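You operate a simulated robot arm through the tools that you are given. There is no shell and no other tool.

The job below is to be done with a simulated robot arm. You get a single attempt, and the scene is never put back.

Task
Try the grey latch in the holder, then give it a green dot.
Fine: push the red clamp on, turn the latch to CLOSED and back to OPEN: the holder lamp turns green; draw the clamp back and put the pen in its well. Where these are worked on the way, their far stop is far enough and under half their travel is too little: red clamp.

It is judged by the outcome, as a careful person would: the job done as asked, and still so three seconds after it is handed in. It fails if anything else is knocked over, pushed out of place, dropped, spilled or broken.

Robot
A 7-joint arm with a three-finger gripper, fixed in place. Base frame: the origin is at the foot of the arm, x ahead of it, y to its left, z up; the work surface is at about z = 800. Units: mm, rad, N and s.
Its first joint turns from -2.897 to 2.897 rad. Payload 2.69 kg.
The TCP is the grasp point between the finger pads, 30 mm short of the fingertips. In the tool frame z runs along the fingers and y along their closing line. Largest opening 128 mm; the body of the gripper starts 117 mm behind the TCP.
Orientation is told as [roll, pitch, yaw] about the base's x, y, z axes, in that order, counted from this pose: with the fingers straight down and closing along the base's y, the tool's x points along the base's -x, its y along +y and its z along -z.

Tools
- The arm moves only by the tool nudge_tool. Its argument "commands" is a list of rows, each an object (a shift or turn left out is 0, a gripper value left out holds the last) with "jaw": the opening, from 0 (shut) to 1 (fully open); "linear": the shift along the tool's x, y, z in mm, a list of three; "rot": the turn, a rotation vector about the tool's x, y, z in rad, a list of three. In form: [{"jaw": jaw, "linear": [tx, ty, tz], "rot": [wx, wy, wz]}, ...]. A call has 1 to 20 rows; each row is the pose to reach, as a shift and turn from the pose commanded when the call began, along the tool's axes at that moment. Rows are played at 5 a second. More than 50 mm and 0.15 rad between two rows, or a gripper value outside its range, and nothing of the call is played. A pose out of reach is approached as far as the arm can. The call stops where the force on the tool passes 90 N (or 10 N more than at its start, if that is more) or the arm is blocked; 0.2 s more then pass. Each finger halts on what it meets, pressing with about 29 N; the grip force reading is that of the motor and also rises with nothing between the fingers. The clock runs only during rows and for 0.2 s after the last one: add rows that repeat a pose to give the fingers time. The reply holds the time, the measured pose of the TCP, the force on the tool along the base axes, the opening and the grip force, in the units named above and with some noise, with the torque about the TCP (base axes, N m) and any sound that the robot's microphone picked up.
- Cameras (640 x 400 px; columns grow to the right, rows downward): "scene" is fixed at [399.7, -499.7, 1530.2]; the picture's right is [0.98, -0.19, 0.00], its down [-0.09, -0.48, -0.87] and it looks along [0.16, 0.86, -0.49] (base axes); focal length 323 px, centre (320, 200). "wrist" rides on the gripper at [58, 54, -131] in the tool frame; the picture's right is [-0.68, 0.74, 0.00], its down [-0.62, -0.57, -0.55] and it looks along [-0.40, -0.37, 0.84] (tool axes); focal length 234 px, centre (320, 200). There is no depth. A picture from a camera that has moved, and an enlarged one, comes with that camera's place and axes in the base frame and with its lens.
- camera(camera): a new picture of that camera. The clock stands still meanwhile.
- move_column(by): slides the trunk up (or, below 0, down) by that many mm; the arm rides with it, the base frame stays. It gives what a move gives, with no picture.
- inspect(camera, box): a new picture of the part [left, top, right, bottom] of that camera's present view, enlarged. The clock stands still meanwhile.
- finish_job(): hands the job in; it is judged then, once.

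Places have to be worked out from the pictures, the camera data and where the tool is seen. Open the gripper and draw the arm clear of the work before you hand the job in, unless the task says otherwise.

The tools are called by a JSON object that holds its "method" and its "body". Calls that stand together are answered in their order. nudge_tool: Moves the arm, as the interface text tells. Its arguments: {"type":"object","properties":{"commands":{"type":"array","items":{"type":"object","properties":{"jaw":{"type":"number"},"linear":{"type":"array","items":{"type":"number"}},"rot":{"type":"array","items":{"type":"number"}}}}}},"required":["commands"]} The other tools are called the same way: move_column (by) slides the trunk up or down; camera (camera) takes a picture; inspect (camera, box) takes an enlarged picture of a part of a camera's view; finish_job () hands the job in.

At the start:

```text
t: 0.0
tcp_pos: [693.2, 308.3, 1172.7]
ee_rot: [-0.001, 0.001, -0.002]
wrist_force: [0.1, 0.2, 0.0]
moment: [-0.02, 0.0, 0.01]
gripper_width: 128.0
gripper_force: 0.1
trunk travel left (down, up): [-150.0, 200.0]
```

scene: 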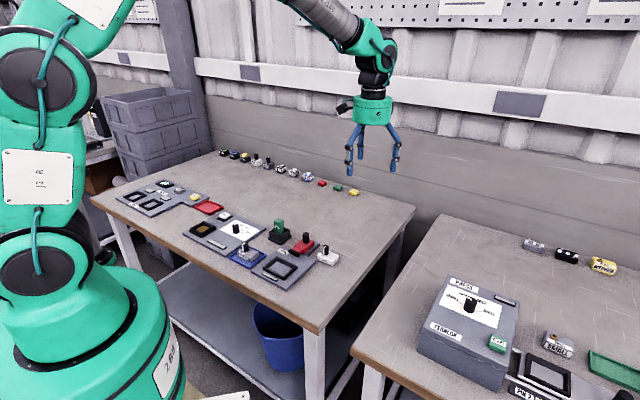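
wrist: 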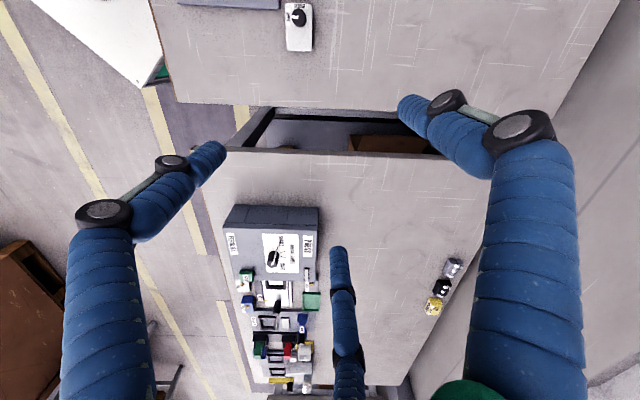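

The scene shows two tables with many items; I need closer looks to find the holder, red clamp, grey latch, lamp and pen.

{"method": "inspect", "body": {"camera": "scene", "box": [100, 140, 380, 315]}}

{"method": "inspect", "body": {"camera": "scene", "box": [400, 220, 640, 400]}}

{"method": "inspect", "body": {"camera": "scene", "box": [170, 190, 350, 302]}}

{"method": "inspect", "body": {"camera": "wrist", "box": [200, 190, 340, 400]}}

```text
2.29 times, centred on (240, 228) of scene
camera zoom: at [399.7, -499.7, 1530.2], right [0.98, -0.19, 0.0], down [-0.09, -0.48, -0.87], along [0.16, 0.86, -0.49], focal length 738 px, centre (503, 137)
```

zoom: 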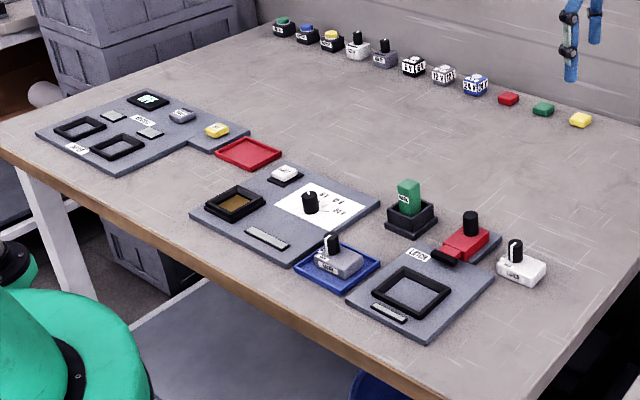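

```text
2.22 times, centred on (520, 310) of scene
camera zoom: at [399.7, -499.7, 1530.2], right [0.98, -0.19, 0.0], down [-0.09, -0.48, -0.87], along [0.16, 0.86, -0.49], focal length 718 px, centre (-124, -44)
```

zoom: 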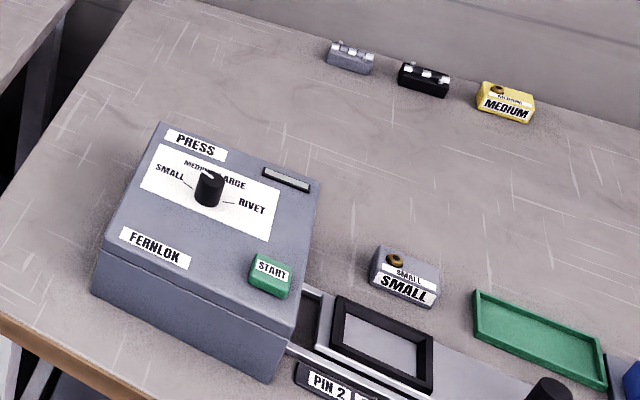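

```text
3.56 times, centred on (260, 246) of scene
camera zoom: at [399.7, -499.7, 1530.2], right [0.98, -0.19, 0.0], down [-0.09, -0.48, -0.87], along [0.16, 0.86, -0.49], focal length 1148 px, centre (533, 36)
```

zoom: 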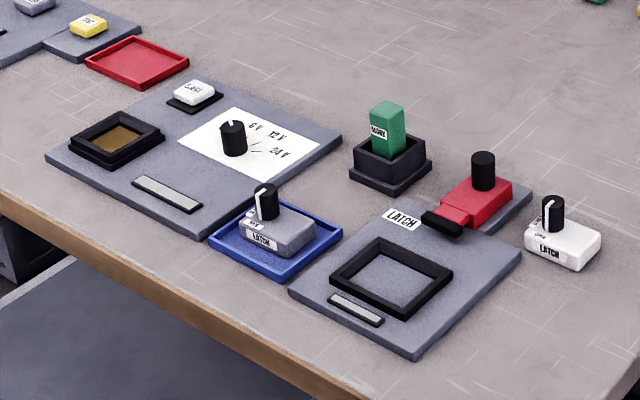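

```text
1.90 times, centred on (270, 295) of wrist
camera zoom: at [634.8, 362.2, 1302.6], right [0.68, 0.74, 0.0], down [0.62, -0.57, 0.55], along [0.4, -0.37, -0.84], focal length 446 px, centre (415, 19)
```

zoom: 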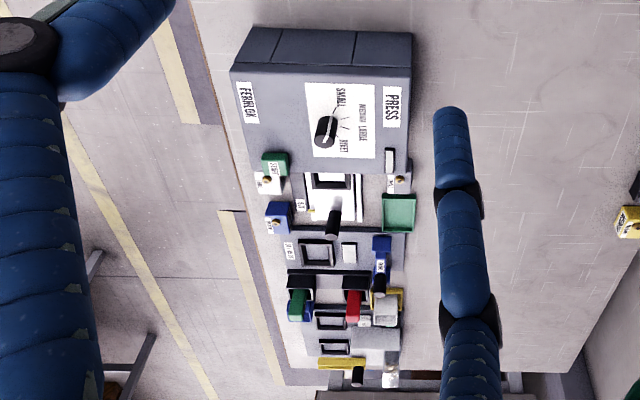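

The grey latch sits in the blue tray (~[320, 390]), the LATCH holder pocket is near [425, 325], its red clamp near [520, 435], and the green pen in a black well near [438, 518]. I'll move the arm high to look down at this area with the wrist camera.

{"method": "nudge_tool", "body": {"commands": [{"linear": [34, 18, 0]}, {"linear": [68, 36, 0]}, {"linear": [102, 54, 0]}, {"linear": [136, 72, 0]}, {"linear": [170, 90, 0]}, {"linear": [204, 108, 0]}, {"linear": [238, 126, 0]}, {"linear": [272, 144, 0]}, {"linear": [306, 162, 0]}, {"linear": [340, 180, 20]}, {"linear": [374, 200, 40]}, {"linear": [403, 222, 60]}, {"linear": [403, 222, 60]}]}}

{"method": "camera", "body": {"camera": "wrist"}}

{"method": "camera", "body": {"camera": "scene"}}

```text
t: 2.8
tcp_pos: [288.3, 532.2, 1114.1]
ee_rot: [0.001, 0.001, -0.001]
wrist_force: [-0.5, 0.4, 0.5]
moment: [-0.02, -0.01, 0.02]
gripper_width: 127.9
gripper_force: 0.2
trunk travel left (down, up): [-150.0, 200.0]
```

```text
taken
camera wrist: at [230.1, 585.3, 1243.3], right [0.68, 0.74, 0.0], down [0.62, -0.57, 0.55], along [0.4, -0.37, -0.84], focal length 234 px, centre (320, 200)
```

wrist: 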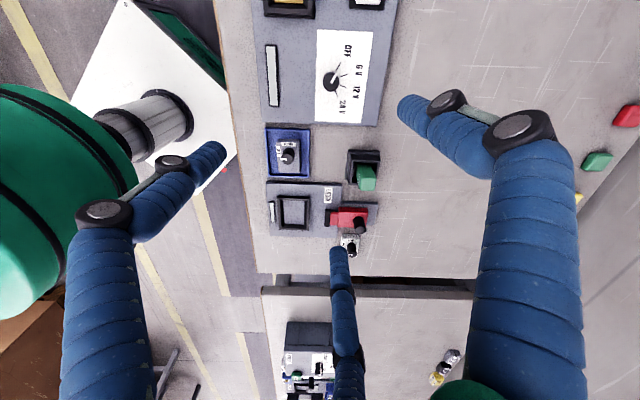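

```text
taken
```

scene: 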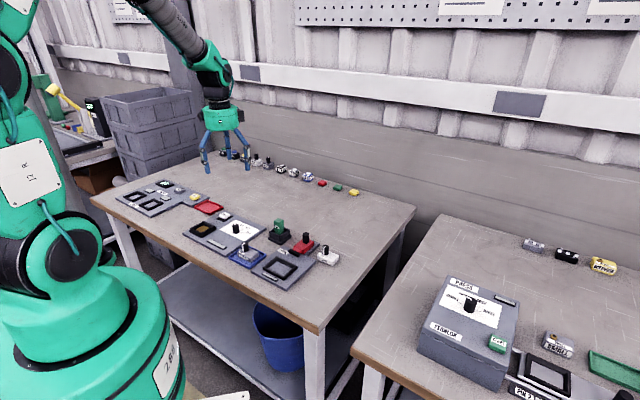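

The layout is clear; the gripper visually appears to have three finger bars, so I'll look closely at it and at the work area.

{"method": "inspect", "body": {"camera": "scene", "box": [180, 80, 270, 180]}}

{"method": "inspect", "body": {"camera": "wrist", "box": [250, 110, 410, 260]}}

{"method": "inspect", "body": {"camera": "scene", "box": [225, 210, 345, 295]}}

```text
4.00 times, centred on (225, 130) of scene
camera zoom: at [399.7, -499.7, 1530.2], right [0.98, -0.19, 0.0], down [-0.09, -0.48, -0.87], along [0.16, 0.86, -0.49], focal length 1292 px, centre (700, 480)
```

zoom: 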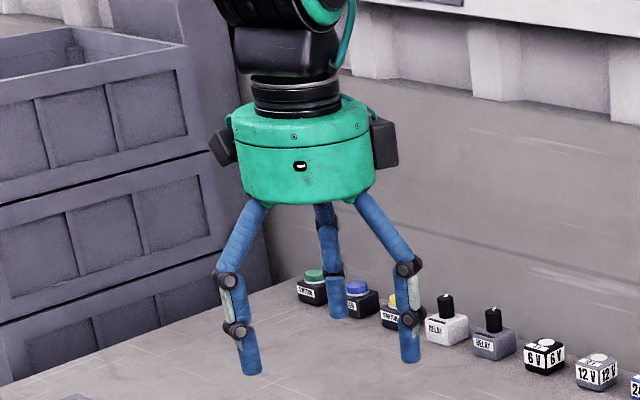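

```text
2.67 times, centred on (330, 185) of wrist
camera zoom: at [230.1, 585.3, 1243.3], right [0.68, 0.74, 0.0], down [0.62, -0.57, 0.55], along [0.4, -0.37, -0.84], focal length 624 px, centre (293, 240)
```

zoom: 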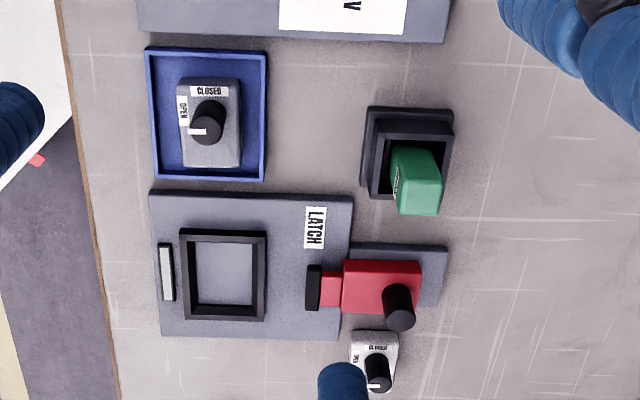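

```text
4.71 times, centred on (285, 252) of scene
camera zoom: at [399.7, -499.7, 1530.2], right [0.98, -0.19, 0.0], down [-0.09, -0.48, -0.87], along [0.16, 0.86, -0.49], focal length 1520 px, centre (485, -47)
```

zoom: 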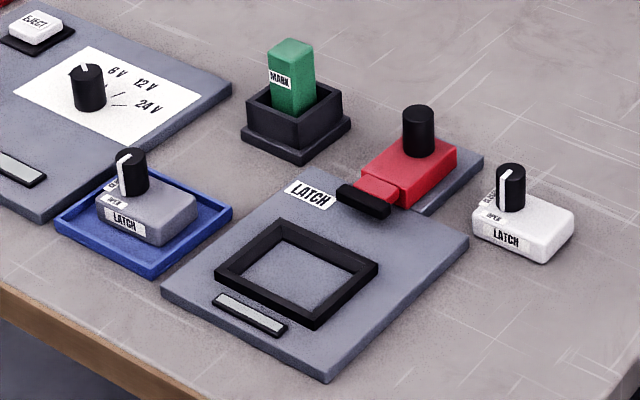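

The stations are rotated about 45° to the base. I'll test how the fingers look when closed, before planning grasps.

{"method": "nudge_tool", "body": {"commands": [{"jaw": 0.3}, {"jaw": 0.3}, {"jaw": 0.3}, {"jaw": 0.3}]}}

{"method": "camera", "body": {"camera": "wrist"}}

{"method": "inspect", "body": {"camera": "scene", "box": [180, 80, 270, 180]}}

```text
t: 3.8
tcp_pos: [288.8, 530.5, 1114.1]
ee_rot: [-0.001, -0.002, 0.001]
wrist_force: [-0.9, 0.1, -0.3]
moment: [0.0, -0.03, -0.02]
gripper_width: 38.5
gripper_force: 0.2
trunk travel left (down, up): [-150.0, 200.0]
```

```text
taken
camera wrist: at [230.7, 584.6, 1243.6], right [0.68, 0.74, 0.0], down [0.62, -0.57, 0.55], along [0.4, -0.37, -0.84], focal length 234 px, centre (320, 200)
```

wrist: 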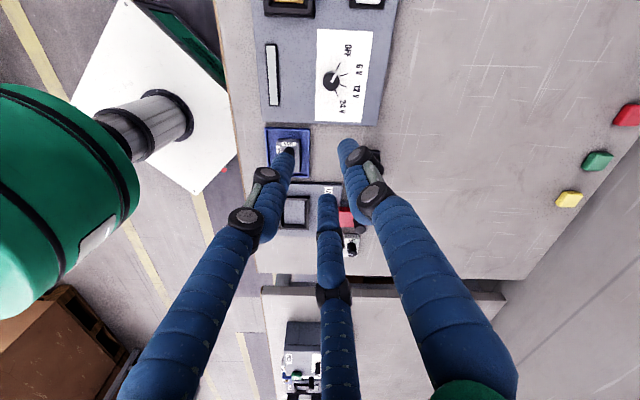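

```text
4.00 times, centred on (225, 130) of scene
camera zoom: at [399.7, -499.7, 1530.2], right [0.98, -0.19, 0.0], down [-0.09, -0.48, -0.87], along [0.16, 0.86, -0.49], focal length 1292 px, centre (700, 480)
```

zoom: 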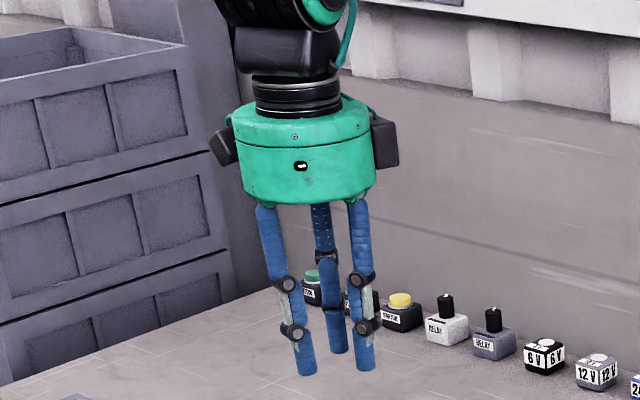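

The fingers close fine at mid opening. I'll reopen and go lower for a closer look at the latch, holder, clamp and pen.

{"method": "nudge_tool", "body": {"commands": [{"jaw": 1.0, "linear": [2, -18, 27]}, {"linear": [4, -36, 54]}, {"linear": [5, -54, 81]}, {"linear": [7, -72, 108]}, {"linear": [8, -91, 134]}, {"linear": [8, -91, 134]}]}}

{"method": "camera", "body": {"camera": "wrist"}}

{"method": "inspect", "body": {"camera": "wrist", "box": [230, 90, 420, 280]}}

```text
t: 5.2
tcp_pos: [281.8, 439.0, 980.4]
ee_rot: [0.0, -0.001, 0.0]
wrist_force: [0.7, 0.0, -0.5]
moment: [0.01, -0.02, -0.02]
gripper_width: 128.0
gripper_force: 0.1
trunk travel left (down, up): [-150.0, 200.0]
```

```text
taken
camera wrist: at [224.3, 492.7, 1109.3], right [0.68, 0.74, 0.0], down [0.62, -0.57, 0.55], along [0.4, -0.37, -0.84], focal length 234 px, centre (320, 200)
```

wrist: 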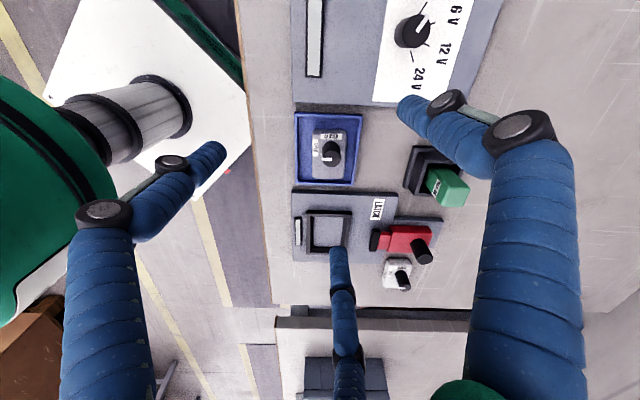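

```text
2.11 times, centred on (325, 185) of wrist
camera zoom: at [224.3, 492.7, 1109.3], right [0.68, 0.74, 0.0], down [0.62, -0.57, 0.55], along [0.4, -0.37, -0.84], focal length 493 px, centre (310, 232)
```

zoom: 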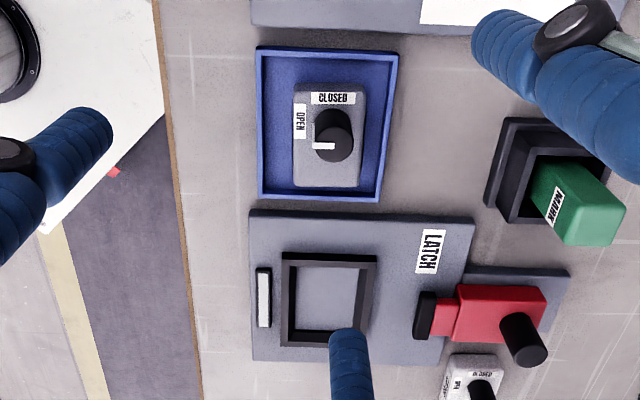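

Estimates: latch body centre ≈[318, 422] (about 66×42 mm, long axis at −45°), knob top z≈852, clamp knob ≈[527, 430, 863]. I'll turn the tool to yaw −45° so that the fingers close along the latch's short side, above the latch.

{"method": "nudge_tool", "body": {"commands": [{"linear": [-6, -3, 0], "rot": [0, 0, 0.13]}, {"linear": [-12, -6, 0], "rot": [0, 0, 0.26]}, {"linear": [-18, -9, 0], "rot": [0, 0, 0.39]}, {"linear": [-24, -12, 0], "rot": [0, 0, 0.52]}, {"linear": [-30, -15, 0], "rot": [0, 0, 0.65]}, {"linear": [-36, -17, 0], "rot": [0, 0, 0.78]}, {"linear": [-36, -17, 0], "rot": [0, 0, 0.78]}]}}

{"method": "camera", "body": {"camera": "wrist"}}

{"method": "inspect", "body": {"camera": "wrist", "box": [230, 40, 480, 220]}}

```text
t: 6.8
tcp_pos: [318.1, 420.6, 978.6]
ee_rot: [-0.001, 0.001, -0.783]
wrist_force: [0.8, 0.0, 0.9]
moment: [0.0, -0.03, -0.01]
gripper_width: 127.8
gripper_force: 0.1
trunk travel left (down, up): [-150.0, 200.0]
```

```text
taken
camera wrist: at [314.4, 501.5, 1108.7], right [1.0, 0.05, 0.0], down [0.04, -0.84, 0.55], along [0.03, -0.55, -0.84], focal length 234 px, centre (320, 200)
```

wrist: 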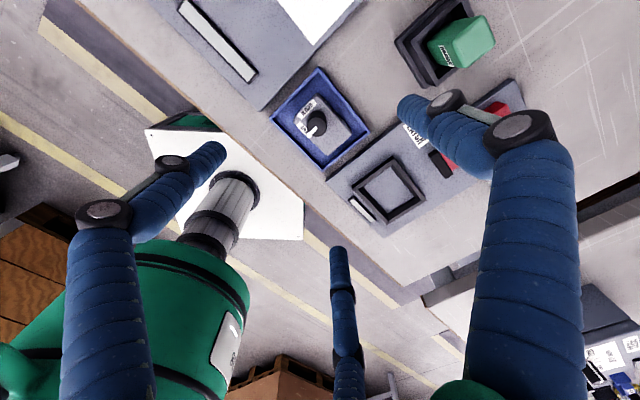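

```text
2.22 times, centred on (355, 130) of wrist
camera zoom: at [314.4, 501.5, 1108.7], right [1.0, 0.05, 0.0], down [0.04, -0.84, 0.55], along [0.03, -0.55, -0.84], focal length 520 px, centre (242, 356)
```

zoom: 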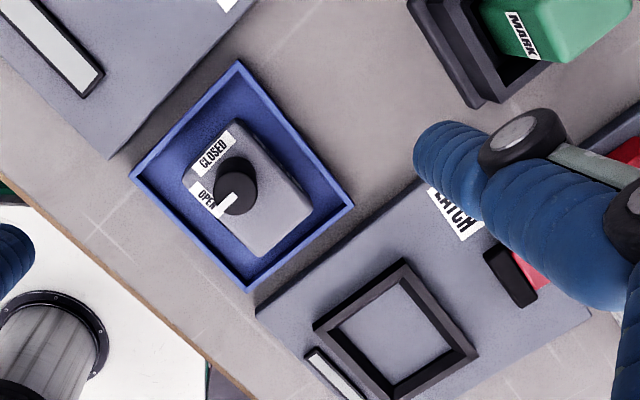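

Latch body centre is ≈[321, 422.5], knob ≈[315, 432]. I'll set the jaw to ~64 mm and descend so the fingertips are just above the body top, then check from the scene camera.

{"method": "nudge_tool", "body": {"commands": [{"jaw": 0.5, "linear": [-0.7, 3.5, 20]}, {"linear": [-0.7, 3.5, 50]}, {"linear": [-0.7, 3.5, 80]}, {"linear": [-0.7, 3.5, 105]}, {"linear": [-0.7, 3.5, 118]}, {"linear": [-0.7, 3.5, 118]}]}}

{"method": "inspect", "body": {"camera": "scene", "box": [200, 190, 300, 290]}}

{"method": "inspect", "body": {"camera": "wrist", "box": [220, 80, 420, 260]}}

```text
t: 8.2
tcp_pos: [320.0, 424.1, 862.1]
ee_rot: [0.002, 0.001, -0.78]
wrist_force: [-0.1, -0.1, 0.1]
moment: [0.0, 0.05, -0.01]
gripper_width: 64.4
gripper_force: 0.0
trunk travel left (down, up): [-150.0, 200.0]
```

```text
4.00 times, centred on (250, 240) of scene
camera zoom: at [399.7, -499.7, 1530.2], right [0.98, -0.19, 0.0], down [-0.09, -0.48, -0.87], along [0.16, 0.86, -0.49], focal length 1292 px, centre (600, 40)
```

zoom: 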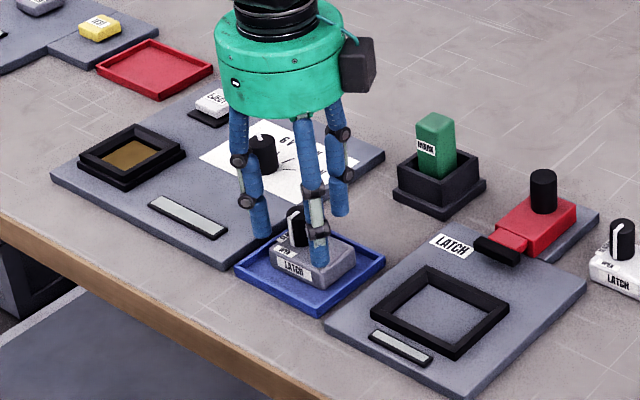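

```text
2.22 times, centred on (320, 170) of wrist
camera zoom: at [316.2, 503.8, 991.6], right [1.0, 0.05, 0.0], down [0.04, -0.83, 0.55], along [0.03, -0.55, -0.84], focal length 520 px, centre (320, 267)
```

zoom: 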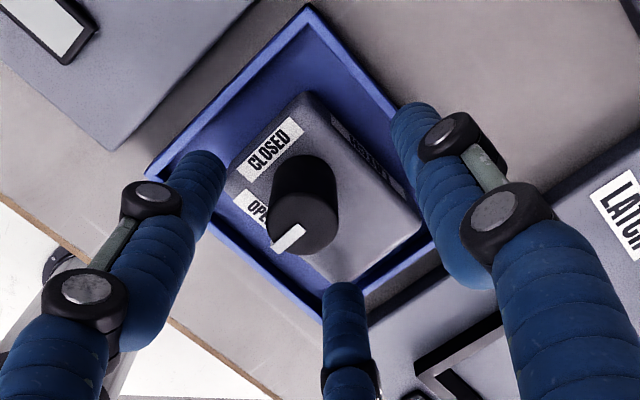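

The latch's knob (≈[314.5, 430.5], Ø~21) is a good handle and works regardless of finger shape. I'll centre on the knob, lower 3 mm, and grip it.

{"method": "nudge_tool", "body": {"commands": [{"linear": [8.4, 0.7, 0]}, {"linear": [8.4, 0.7, 3]}, {"linear": [8.4, 0.7, 3], "jaw": 0.0}, {"linear": [8.4, 0.7, 3]}, {"linear": [8.4, 0.7, 3]}]}}

{"method": "inspect", "body": {"camera": "wrist", "box": [220, 80, 420, 260]}}

{"method": "inspect", "body": {"camera": "scene", "box": [200, 190, 300, 290]}}

```text
t: 9.4
tcp_pos: [314.1, 430.7, 859.1]
ee_rot: [0.002, 0.0, -0.78]
wrist_force: [0.0, -0.1, -0.3]
moment: [0.0, 0.03, 0.0]
gripper_width: 20.5
gripper_force: 29.3
trunk travel left (down, up): [-150.0, 200.0]
```

```text
2.22 times, centred on (320, 170) of wrist
camera zoom: at [311.7, 510.2, 987.9], right [1.0, 0.05, 0.0], down [0.04, -0.84, 0.55], along [0.03, -0.55, -0.84], focal length 520 px, centre (320, 267)
```

zoom: 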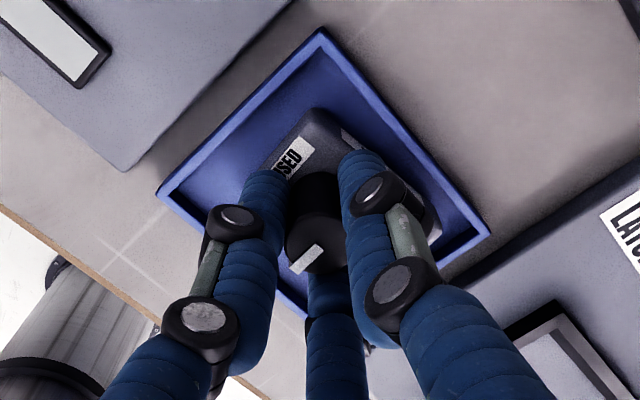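

```text
4.00 times, centred on (250, 240) of scene
camera zoom: at [399.7, -499.7, 1530.2], right [0.98, -0.19, 0.0], down [-0.09, -0.48, -0.87], along [0.16, 0.86, -0.49], focal length 1292 px, centre (600, 40)
```

zoom: 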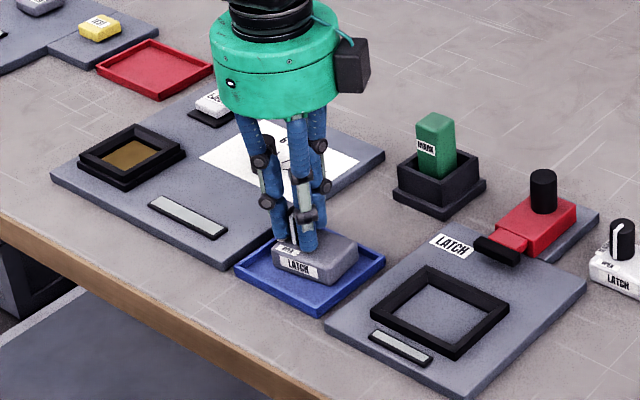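

Gripped the knob at 20.5 mm. Lifting 70 mm straight up and checking.

{"method": "nudge_tool", "body": {"commands": [{"linear": [0, 0, -10]}, {"linear": [0, 0, -30]}, {"linear": [0, 0, -50]}, {"linear": [0, 0, -70]}, {"linear": [0, 0, -70]}]}}

{"method": "inspect", "body": {"camera": "wrist", "box": [220, 60, 440, 260]}}

{"method": "inspect", "body": {"camera": "scene", "box": [200, 180, 310, 290]}}

```text
t: 10.6
tcp_pos: [315.0, 430.3, 928.0]
ee_rot: [-0.001, -0.001, -0.781]
wrist_force: [-0.6, -0.4, -1.0]
moment: [0.03, 0.04, -0.02]
gripper_width: 20.5
gripper_force: 28.5
trunk travel left (down, up): [-150.0, 200.0]
```

```text
2.00 times, centred on (330, 160) of wrist
camera zoom: at [311.5, 510.1, 1058.1], right [1.0, 0.05, 0.0], down [0.04, -0.84, 0.55], along [0.03, -0.55, -0.84], focal length 468 px, centre (300, 280)
```

zoom: 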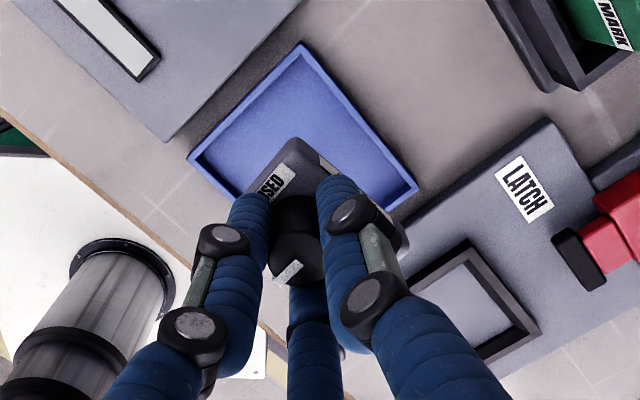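

```text
3.64 times, centred on (255, 235) of scene
camera zoom: at [399.7, -499.7, 1530.2], right [0.98, -0.19, 0.0], down [-0.09, -0.48, -0.87], along [0.16, 0.86, -0.49], focal length 1174 px, centre (556, 73)
```

zoom: 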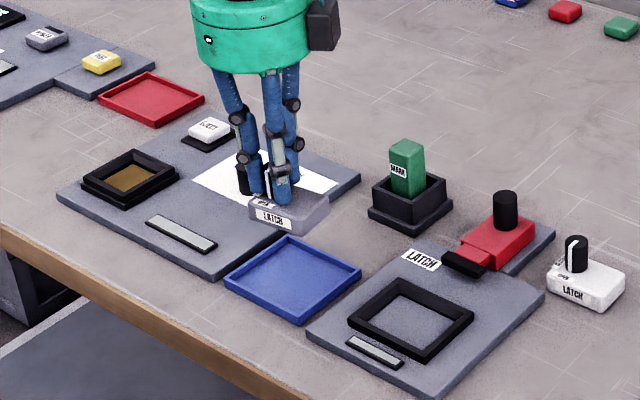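

Latch lifted level (~1 N). I'll carry it over the pocket (centre ≈[423, 328], frame top z≈815), with the latch centre ~10 mm off the knob along its long axis.

{"method": "nudge_tool", "body": {"commands": [{"linear": [-35, 1, 0]}, {"linear": [-70, 2, 0]}, {"linear": [-105, 3, 0]}, {"linear": [-138.6, 3.6, 0]}, {"linear": [-138.6, 3.6, 0]}]}}

{"method": "inspect", "body": {"camera": "wrist", "box": [220, 60, 440, 260]}}

{"method": "inspect", "body": {"camera": "scene", "box": [230, 190, 340, 300]}}

```text
t: 11.8
tcp_pos: [416.9, 335.8, 927.7]
ee_rot: [0.001, 0.001, -0.78]
wrist_force: [0.4, -0.4, -1.0]
moment: [0.03, 0.04, 0.01]
gripper_width: 20.7
gripper_force: 28.9
trunk travel left (down, up): [-150.0, 200.0]
```

```text
2.00 times, centred on (330, 160) of wrist
camera zoom: at [413.2, 415.7, 1057.4], right [1.0, 0.05, 0.0], down [0.04, -0.84, 0.55], along [0.03, -0.55, -0.84], focal length 468 px, centre (300, 280)
```

zoom: 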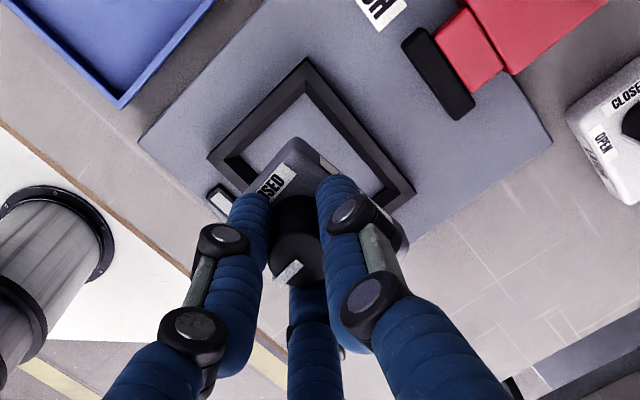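

```text
3.64 times, centred on (285, 245) of scene
camera zoom: at [399.7, -499.7, 1530.2], right [0.98, -0.19, 0.0], down [-0.09, -0.48, -0.87], along [0.16, 0.86, -0.49], focal length 1174 px, centre (447, 36)
```

zoom: 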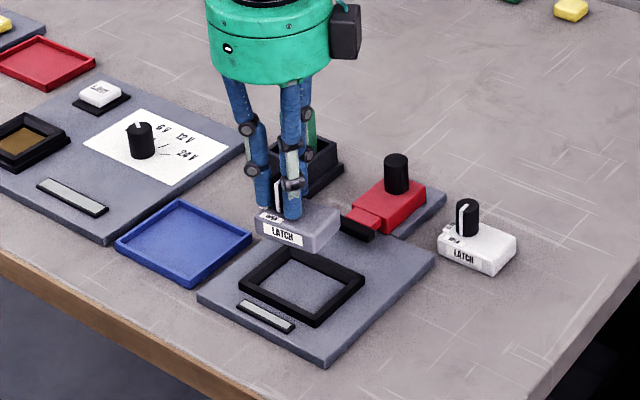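

Refined pocket: centre ≈[424, 327.5], inner about 48×69 mm vs latch ~42×63, so ~3 mm clearance per side. I'll shift 1.3 mm and lower to just above the frame, then check.

{"method": "nudge_tool", "body": {"commands": [{"linear": [-0.9, -0.9, 15]}, {"linear": [-0.9, -0.9, 30]}, {"linear": [-0.9, -0.9, 42]}, {"linear": [-0.9, -0.9, 42]}]}}

{"method": "inspect", "body": {"camera": "wrist", "box": [240, 80, 420, 240]}}

{"method": "inspect", "body": {"camera": "scene", "box": [240, 220, 320, 290]}}

```text
t: 12.8
tcp_pos: [414.1, 335.1, 885.9]
ee_rot: [0.0, 0.0, -0.78]
wrist_force: [0.1, 0.0, -1.5]
moment: [-0.03, -0.03, 0.02]
gripper_width: 20.5
gripper_force: 29.0
trunk travel left (down, up): [-150.0, 200.0]
```

```text
2.50 times, centred on (330, 160) of wrist
camera zoom: at [412.4, 414.4, 1014.7], right [1.0, 0.05, 0.0], down [0.04, -0.83, 0.55], along [0.03, -0.55, -0.84], focal length 585 px, centre (295, 300)
```

zoom: 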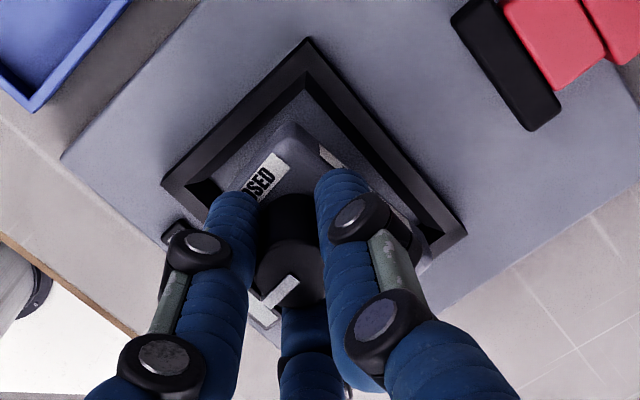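

```text
5.71 times, centred on (280, 255) of scene
camera zoom: at [399.7, -499.7, 1530.2], right [0.98, -0.19, 0.0], down [-0.09, -0.48, -0.87], along [0.16, 0.86, -0.49], focal length 1845 px, centre (549, -114)
```

zoom: 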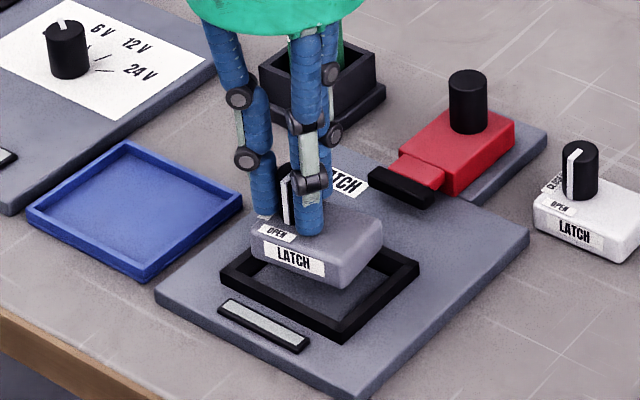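

Latch is well centred in the scene view, wrist view suggests ~1–2 mm toward its far end. I'll shift 1.2 mm and lower 12 mm, checking force.

{"method": "nudge_tool", "body": {"commands": [{"linear": [-1.2, 0, 0]}, {"linear": [-1.2, 0, 4]}, {"linear": [-1.2, 0, 8]}, {"linear": [-1.2, 0, 12]}, {"linear": [-1.2, 0, 12]}]}}

{"method": "inspect", "body": {"camera": "wrist", "box": [240, 80, 420, 240]}}

{"method": "inspect", "body": {"camera": "scene", "box": [240, 220, 320, 290]}}

```text
t: 14.0
tcp_pos: [417.3, 334.7, 875.6]
ee_rot: [0.0, -0.001, -0.78]
wrist_force: [-0.1, -0.3, -1.2]
moment: [0.02, 0.03, 0.02]
gripper_width: 20.4
gripper_force: 29.2
trunk travel left (down, up): [-150.0, 200.0]
```

```text
2.50 times, centred on (330, 160) of wrist
camera zoom: at [414.1, 413.7, 1003.5], right [1.0, 0.05, 0.0], down [0.04, -0.84, 0.55], along [0.03, -0.55, -0.84], focal length 585 px, centre (295, 300)
```

zoom: 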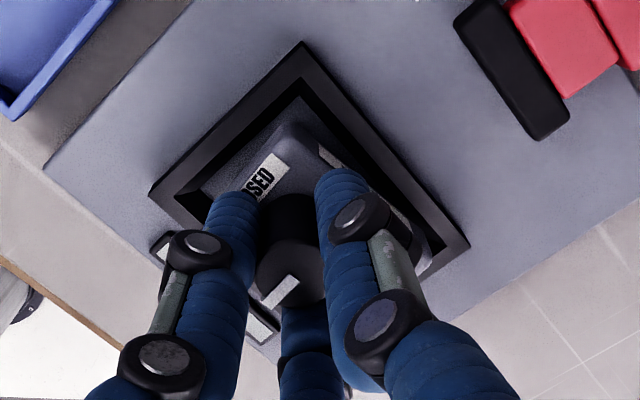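

```text
5.71 times, centred on (280, 255) of scene
camera zoom: at [399.7, -499.7, 1530.2], right [0.98, -0.19, 0.0], down [-0.09, -0.48, -0.87], along [0.16, 0.86, -0.49], focal length 1845 px, centre (549, -114)
```

zoom: 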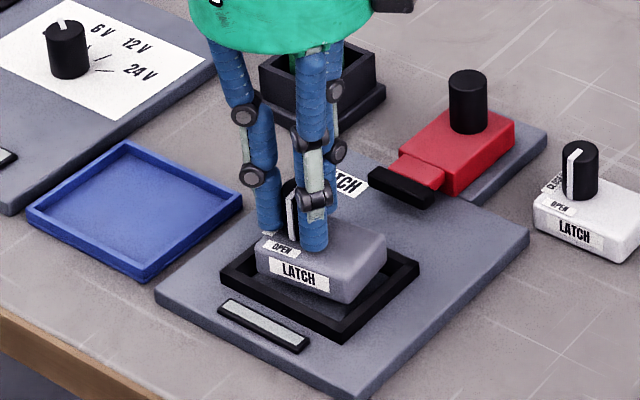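

Still centred and no contact. Continuing down in small steps toward the pocket floor.

{"method": "nudge_tool", "body": {"commands": [{"linear": [0, 0, 2]}, {"linear": [0, 0, 4]}, {"linear": [0, 0, 6]}, {"linear": [0, 0, 6]}]}}

{"method": "inspect", "body": {"camera": "scene", "box": [240, 220, 320, 290]}}

```text
t: 15.0
tcp_pos: [417.2, 335.8, 868.1]
ee_rot: [0.001, -0.001, -0.779]
wrist_force: [-6.4, 5.7, 10.6]
moment: [-0.08, -0.06, -0.13]
gripper_width: 20.9
gripper_force: 29.1
trunk travel left (down, up): [-150.0, 200.0]
```

```text
5.71 times, centred on (280, 255) of scene
camera zoom: at [399.7, -499.7, 1530.2], right [0.98, -0.19, 0.0], down [-0.09, -0.48, -0.87], along [0.16, 0.86, -0.49], focal length 1845 px, centre (549, -114)
```

zoom: 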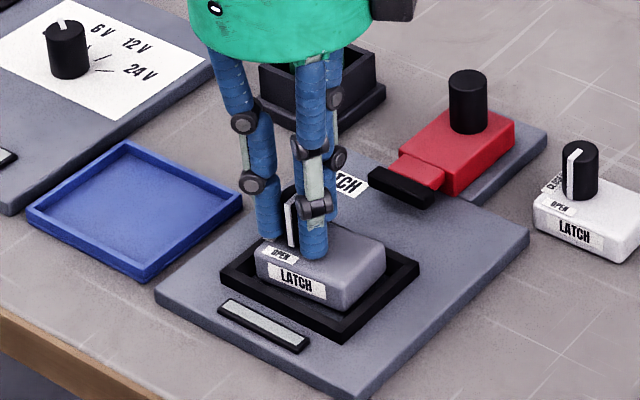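

Contact: the reaction pushes the latch toward the CLOSED end (−n), so its far end rests on the frame lip. I'll raise 2 mm, shift 1.8 mm that way, and lower again.

{"method": "nudge_tool", "body": {"commands": [{"linear": [0, 0, -2]}, {"linear": [1.8, 0, -2]}, {"linear": [1.8, 0, 0]}, {"linear": [1.8, 0, 2]}, {"linear": [1.8, 0, 2]}]}}

{"method": "inspect", "body": {"camera": "scene", "box": [240, 220, 320, 290]}}

{"method": "inspect", "body": {"camera": "wrist", "box": [240, 80, 420, 240]}}

```text
t: 16.2
tcp_pos: [417.1, 334.4, 865.3]
ee_rot: [-0.001, -0.001, -0.782]
wrist_force: [2.3, -0.3, 5.1]
moment: [-0.06, 0.08, -0.06]
gripper_width: 20.8
gripper_force: 29.3
trunk travel left (down, up): [-150.0, 200.0]
```

```text
5.71 times, centred on (280, 255) of scene
camera zoom: at [399.7, -499.7, 1530.2], right [0.98, -0.19, 0.0], down [-0.09, -0.48, -0.87], along [0.16, 0.86, -0.49], focal length 1845 px, centre (549, -114)
```

zoom: 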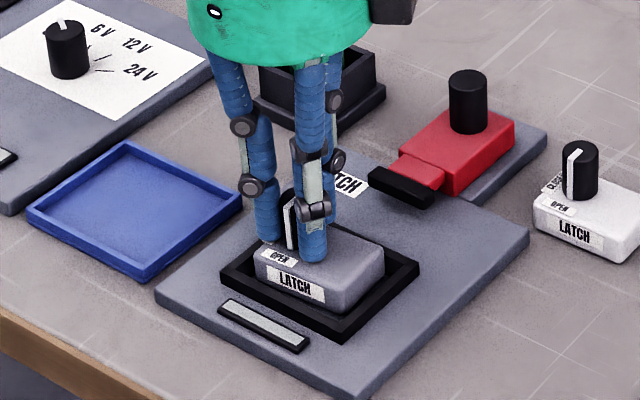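

```text
2.50 times, centred on (330, 160) of wrist
camera zoom: at [413.1, 414.4, 995.8], right [1.0, 0.05, 0.0], down [0.04, -0.84, 0.55], along [0.03, -0.55, -0.84], focal length 585 px, centre (295, 300)
```

zoom: 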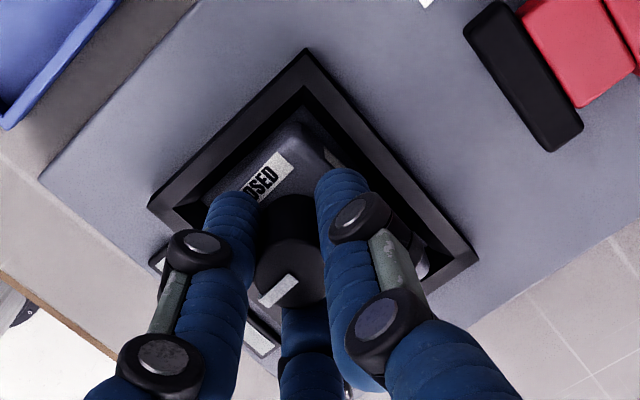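

Reaction is now small (~6 N vertical). I'll zoom in to see whether the latch is seated.

{"method": "inspect", "body": {"camera": "scene", "box": [262, 250, 306, 282]}}

{"method": "inspect", "body": {"camera": "wrist", "box": [270, 90, 390, 190]}}

```text
12.50 times, centred on (284, 266) of scene
camera zoom: at [399.7, -499.7, 1530.2], right [0.98, -0.19, 0.0], down [-0.09, -0.48, -0.87], along [0.16, 0.86, -0.49], focal length 4036 px, centre (770, -625)
```

zoom: 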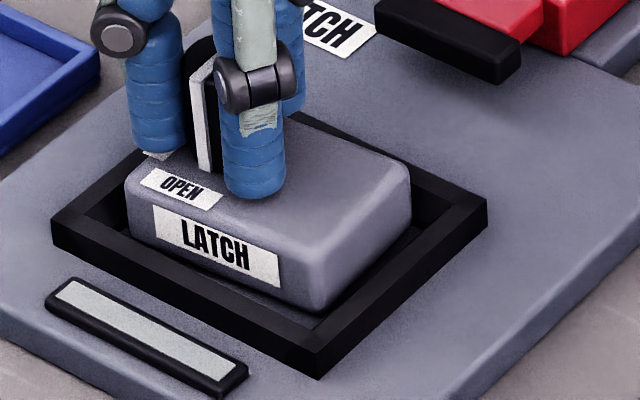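

```text
4.00 times, centred on (330, 140) of wrist
camera zoom: at [413.1, 414.4, 995.8], right [1.0, 0.05, 0.0], down [0.04, -0.84, 0.55], along [0.03, -0.55, -0.84], focal length 937 px, centre (280, 440)
```

zoom: 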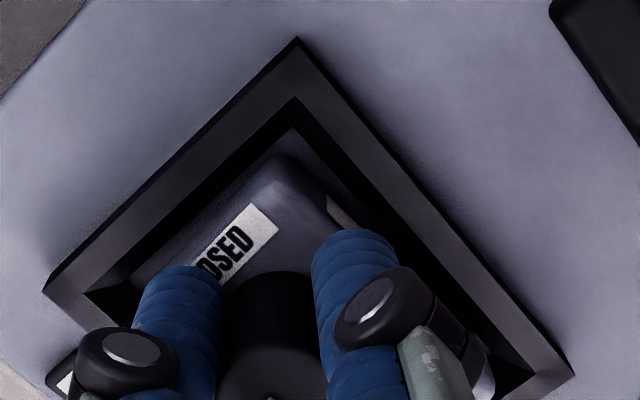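

It appears inside the frame and probably on the floor. I'll release the knob, raise clear and look.

{"method": "nudge_tool", "body": {"commands": [{"jaw": 0.35}, {"jaw": 0.35}, {"jaw": 0.35, "linear": [0, 0, -10]}, {"jaw": 0.35, "linear": [0, 0, -40]}, {"jaw": 0.6, "linear": [0, 0, -80]}, {"jaw": 1.0, "linear": [0, 0, -110]}, {"jaw": 1.0, "linear": [30, 0, -110]}, {"jaw": 1.0, "linear": [30, 0, -110]}]}}

{"method": "inspect", "body": {"camera": "scene", "box": [250, 230, 330, 290]}}

{"method": "camera", "body": {"camera": "wrist"}}

{"method": "inspect", "body": {"camera": "wrist", "box": [230, 60, 410, 220]}}

```text
t: 18.0
tcp_pos: [393.9, 355.2, 976.0]
ee_rot: [0.0, 0.0, -0.779]
wrist_force: [-0.3, 0.4, -0.3]
moment: [-0.07, 0.0, 0.02]
gripper_width: 128.0
gripper_force: 0.0
trunk travel left (down, up): [-150.0, 200.0]
```

```text
6.67 times, centred on (290, 260) of scene
camera zoom: at [399.7, -499.7, 1530.2], right [0.98, -0.19, 0.0], down [-0.09, -0.48, -0.87], along [0.16, 0.86, -0.49], focal length 2153 px, centre (520, -200)
```

zoom: 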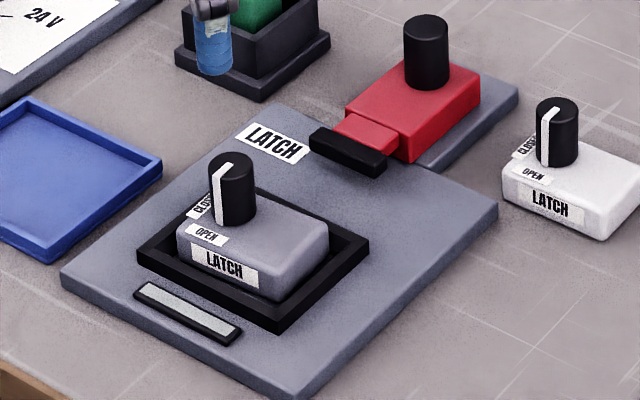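

```text
taken
camera wrist: at [390.7, 435.3, 1104.3], right [1.0, 0.05, 0.0], down [0.04, -0.83, 0.55], along [0.03, -0.55, -0.84], focal length 234 px, centre (320, 200)
```

wrist: 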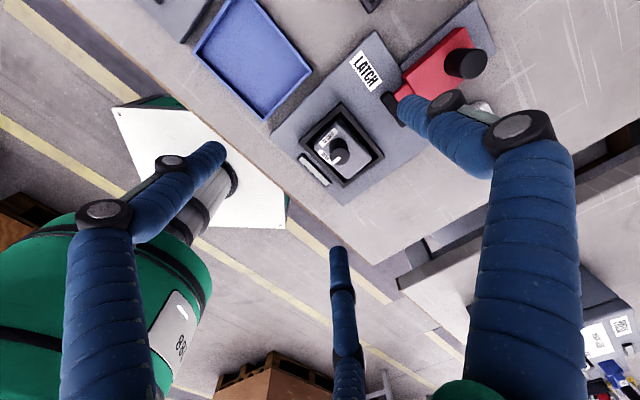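

```text
2.50 times, centred on (320, 140) of wrist
camera zoom: at [390.7, 435.3, 1104.3], right [1.0, 0.05, 0.0], down [0.04, -0.83, 0.55], along [0.03, -0.55, -0.84], focal length 585 px, centre (320, 350)
```

zoom: 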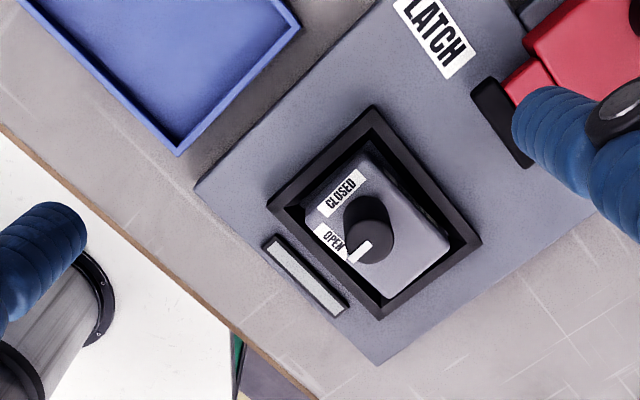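

The latch is seated in the pocket with pointer on OPEN. Next I move above the clamp knob (≈[527, 431]) at safe height and look.

{"method": "nudge_tool", "body": {"commands": [{"linear": [-10, 37, 0]}, {"linear": [-20, 74, 0]}, {"linear": [-31, 111, 0]}, {"linear": [-41, 147, 0]}, {"linear": [-41, 147, 0]}]}}

{"method": "inspect", "body": {"camera": "wrist", "box": [220, 40, 420, 220]}}

{"method": "inspect", "body": {"camera": "scene", "box": [260, 200, 350, 280]}}

```text
t: 19.2
tcp_pos: [530.5, 432.8, 975.2]
ee_rot: [0.002, -0.001, -0.781]
wrist_force: [0.5, 0.6, 0.3]
moment: [-0.02, 0.03, -0.01]
gripper_width: 128.0
gripper_force: 0.2
trunk travel left (down, up): [-150.0, 200.0]
```

```text
2.22 times, centred on (320, 130) of wrist
camera zoom: at [526.9, 511.5, 1104.1], right [1.0, 0.05, 0.0], down [0.04, -0.83, 0.55], along [0.03, -0.55, -0.84], focal length 520 px, centre (320, 356)
```

zoom: 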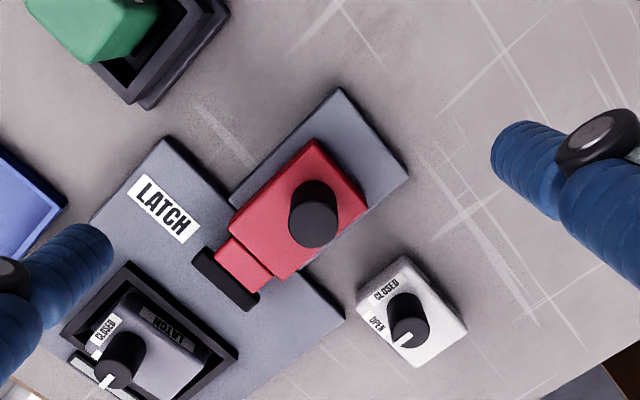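

```text
5.00 times, centred on (305, 240) of scene
camera zoom: at [399.7, -499.7, 1530.2], right [0.98, -0.19, 0.0], down [-0.09, -0.48, -0.87], along [0.16, 0.86, -0.49], focal length 1614 px, centre (395, 0)
```

zoom: 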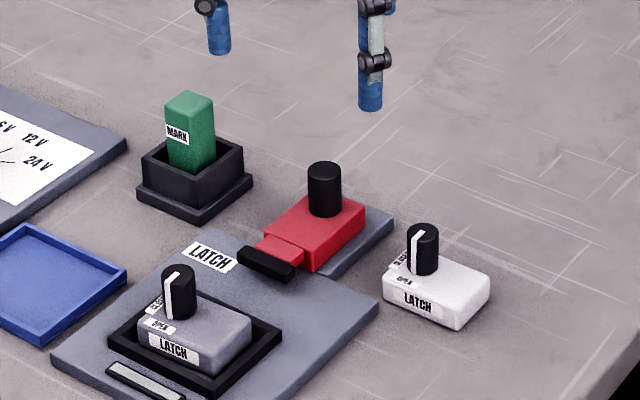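

Clamp knob top triangulates to [527.4, 430.3, 867], Ø≈23 mm. I'll narrow the jaw, descend to TCP z≈873 around it and grip.

{"method": "nudge_tool", "body": {"commands": [{"jaw": 0.5, "linear": [0.5, -3.6, 0]}, {"linear": [0.5, -3.6, 40]}, {"linear": [0.5, -3.6, 75]}, {"linear": [0.5, -3.6, 95]}, {"linear": [0.5, -3.6, 102]}, {"linear": [0.5, -3.6, 102], "jaw": 0.0}, {"linear": [0.5, -3.6, 102]}, {"linear": [0.5, -3.6, 102]}]}}

{"method": "inspect", "body": {"camera": "scene", "box": [250, 200, 350, 290]}}

```text
t: 21.0
tcp_pos: [525.4, 428.9, 874.6]
ee_rot: [0.001, -0.001, -0.779]
wrist_force: [10.3, -13.9, -0.5]
moment: [-0.49, -0.36, 0.3]
gripper_width: 24.4
gripper_force: 45.3
trunk travel left (down, up): [-150.0, 200.0]
```

```text
4.44 times, centred on (300, 245) of scene
camera zoom: at [399.7, -499.7, 1530.2], right [0.98, -0.19, 0.0], down [-0.09, -0.48, -0.87], along [0.16, 0.86, -0.49], focal length 1435 px, centre (409, 0)
```

zoom: 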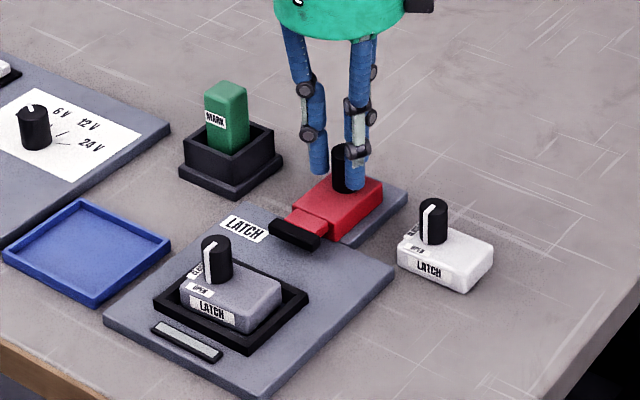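

There's an unexpected ~17 N side load along the perpendicular of the slide; I'll look with the wrist camera at how the fingers sit.

{"method": "camera", "body": {"camera": "wrist"}}

{"method": "inspect", "body": {"camera": "wrist", "box": [240, 80, 420, 240]}}

{"method": "inspect", "body": {"camera": "scene", "box": [305, 200, 345, 260]}}

```text
taken
camera wrist: at [522.2, 507.9, 1004.8], right [1.0, 0.05, 0.0], down [0.04, -0.84, 0.55], along [0.03, -0.55, -0.84], focal length 234 px, centre (320, 200)
```

wrist: 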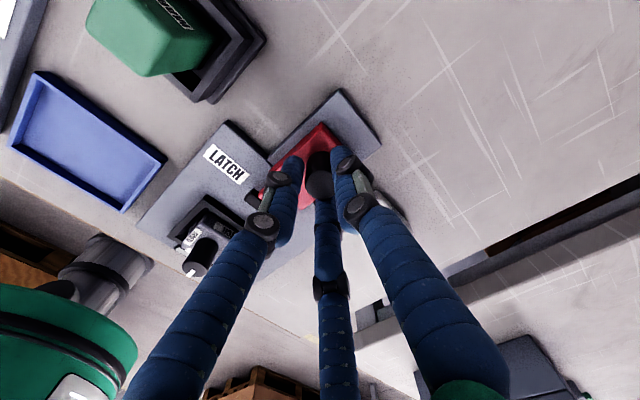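

```text
2.50 times, centred on (330, 160) of wrist
camera zoom: at [522.2, 507.9, 1004.8], right [1.0, 0.05, 0.0], down [0.04, -0.84, 0.55], along [0.03, -0.55, -0.84], focal length 585 px, centre (295, 300)
```

zoom: 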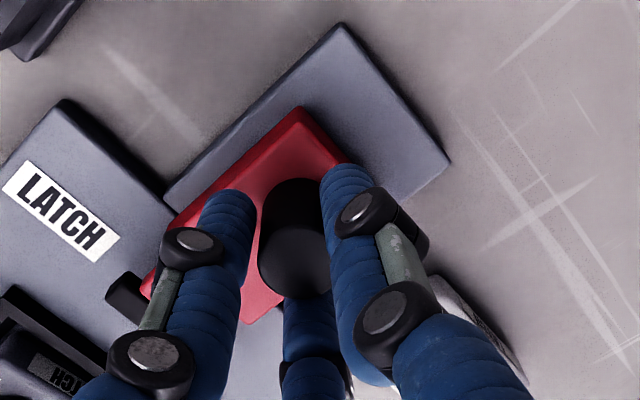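

```text
6.67 times, centred on (325, 230) of scene
camera zoom: at [399.7, -499.7, 1530.2], right [0.98, -0.19, 0.0], down [-0.09, -0.48, -0.87], along [0.16, 0.86, -0.49], focal length 2153 px, centre (287, 0)
```

zoom: 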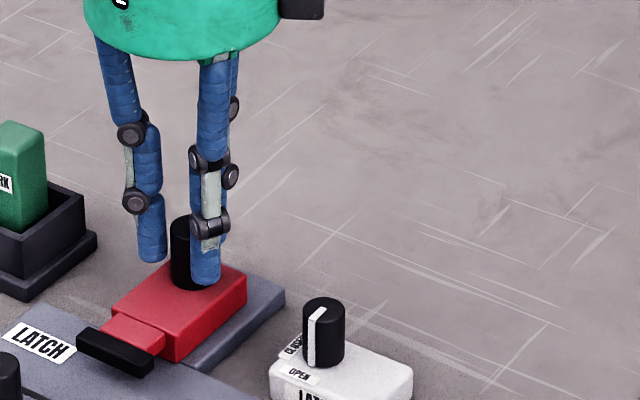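

The knob sits off-centre toward +n (tool −x) and the fingers behave like a three-finger centring grip. I'll nudge the tool −x by 2 mm and watch the side force.

{"method": "nudge_tool", "body": {"commands": [{"linear": [-1, 0, 0]}, {"linear": [-2, 0, 0]}, {"linear": [-2, 0, 0]}]}}

```text
t: 21.8
tcp_pos: [524.6, 428.2, 875.0]
ee_rot: [0.0, 0.001, -0.782]
wrist_force: [-7.5, -0.3, 7.5]
moment: [0.12, 0.18, 0.27]
gripper_width: 23.8
gripper_force: 44.7
trunk travel left (down, up): [-150.0, 200.0]
```

Side force is nearly relieved. Now slide the clamp toward the pocket (tool −y), 25 mm in small steps.

{"method": "nudge_tool", "body": {"commands": [{"linear": [0, -4, 0]}, {"linear": [0, -8, 0]}, {"linear": [0, -12, 0]}, {"linear": [0, -16, 0]}, {"linear": [0, -20, 0]}, {"linear": [0, -25, 0]}, {"linear": [0, -25, 0]}]}}

{"method": "inspect", "body": {"camera": "scene", "box": [250, 200, 350, 290]}}

```text
t: 23.4
tcp_pos: [509.6, 410.0, 875.2]
ee_rot: [0.002, 0.0, -0.78]
wrist_force: [1.1, 0.3, 18.1]
moment: [-0.09, -0.2, 0.28]
gripper_width: 23.7
gripper_force: 45.2
trunk travel left (down, up): [-150.0, 200.0]
```

```text
4.44 times, centred on (300, 245) of scene
camera zoom: at [399.7, -499.7, 1530.2], right [0.98, -0.19, 0.0], down [-0.09, -0.48, -0.87], along [0.16, 0.86, -0.49], focal length 1435 px, centre (409, 0)
```

zoom: 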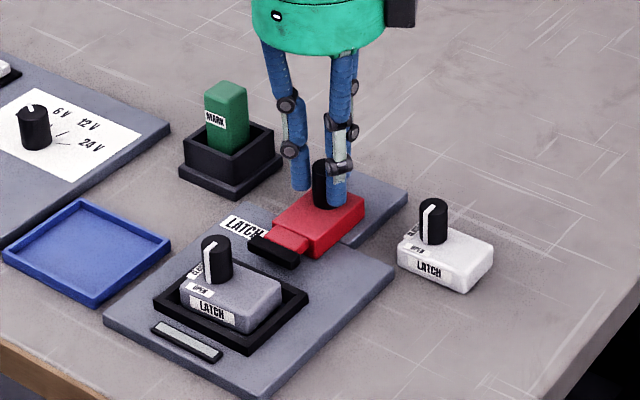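

The clamp slides freely. Vertical load has built to 18 N, so I'll ease up 1.5 mm and continue 12 mm.

{"method": "nudge_tool", "body": {"commands": [{"linear": [0, 0, -1.5]}, {"linear": [0, -4, -1.5]}, {"linear": [0, -8, -1.5]}, {"linear": [0, -12, -1.5]}, {"linear": [0, -12, -1.5]}]}}

{"method": "inspect", "body": {"camera": "scene", "box": [250, 200, 350, 290]}}

```text
t: 24.6
tcp_pos: [499.9, 401.7, 875.9]
ee_rot: [-0.001, 0.0, -0.781]
wrist_force: [3.1, -4.1, -6.5]
moment: [-0.04, -0.13, 0.32]
gripper_width: 23.5
gripper_force: 44.9
trunk travel left (down, up): [-150.0, 200.0]
```

```text
4.44 times, centred on (300, 245) of scene
camera zoom: at [399.7, -499.7, 1530.2], right [0.98, -0.19, 0.0], down [-0.09, -0.48, -0.87], along [0.16, 0.86, -0.49], focal length 1435 px, centre (409, 0)
```

zoom: 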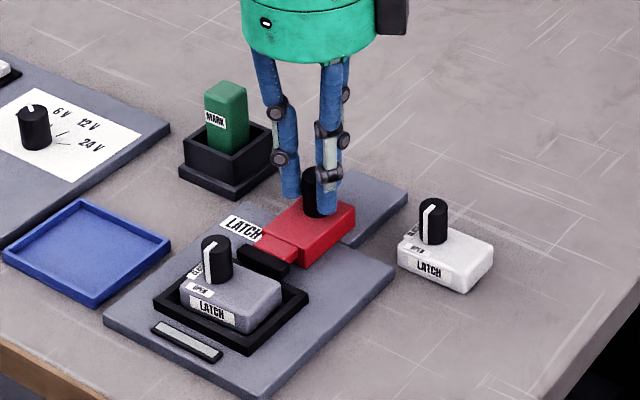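

Good; jaw is now at the frame's edge. Continue in small steps watching force.

{"method": "nudge_tool", "body": {"commands": [{"linear": [0, -3, 0]}, {"linear": [0, -6, 0]}, {"linear": [0, -8, 0]}, {"linear": [0, -8, 0]}]}}

{"method": "inspect", "body": {"camera": "scene", "box": [250, 220, 330, 290]}}

```text
t: 25.6
tcp_pos: [494.9, 396.6, 875.6]
ee_rot: [0.001, -0.002, -0.779]
wrist_force: [13.7, -6.5, -21.8]
moment: [-0.06, -0.38, 0.13]
gripper_width: 23.3
gripper_force: 45.3
trunk travel left (down, up): [-150.0, 200.0]
```

```text
5.71 times, centred on (290, 255) of scene
camera zoom: at [399.7, -499.7, 1530.2], right [0.98, -0.19, 0.0], down [-0.09, -0.48, -0.87], along [0.16, 0.86, -0.49], focal length 1845 px, centre (491, -114)
```

zoom: 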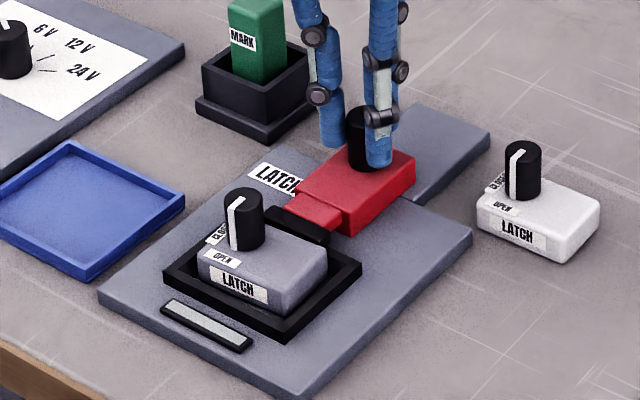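

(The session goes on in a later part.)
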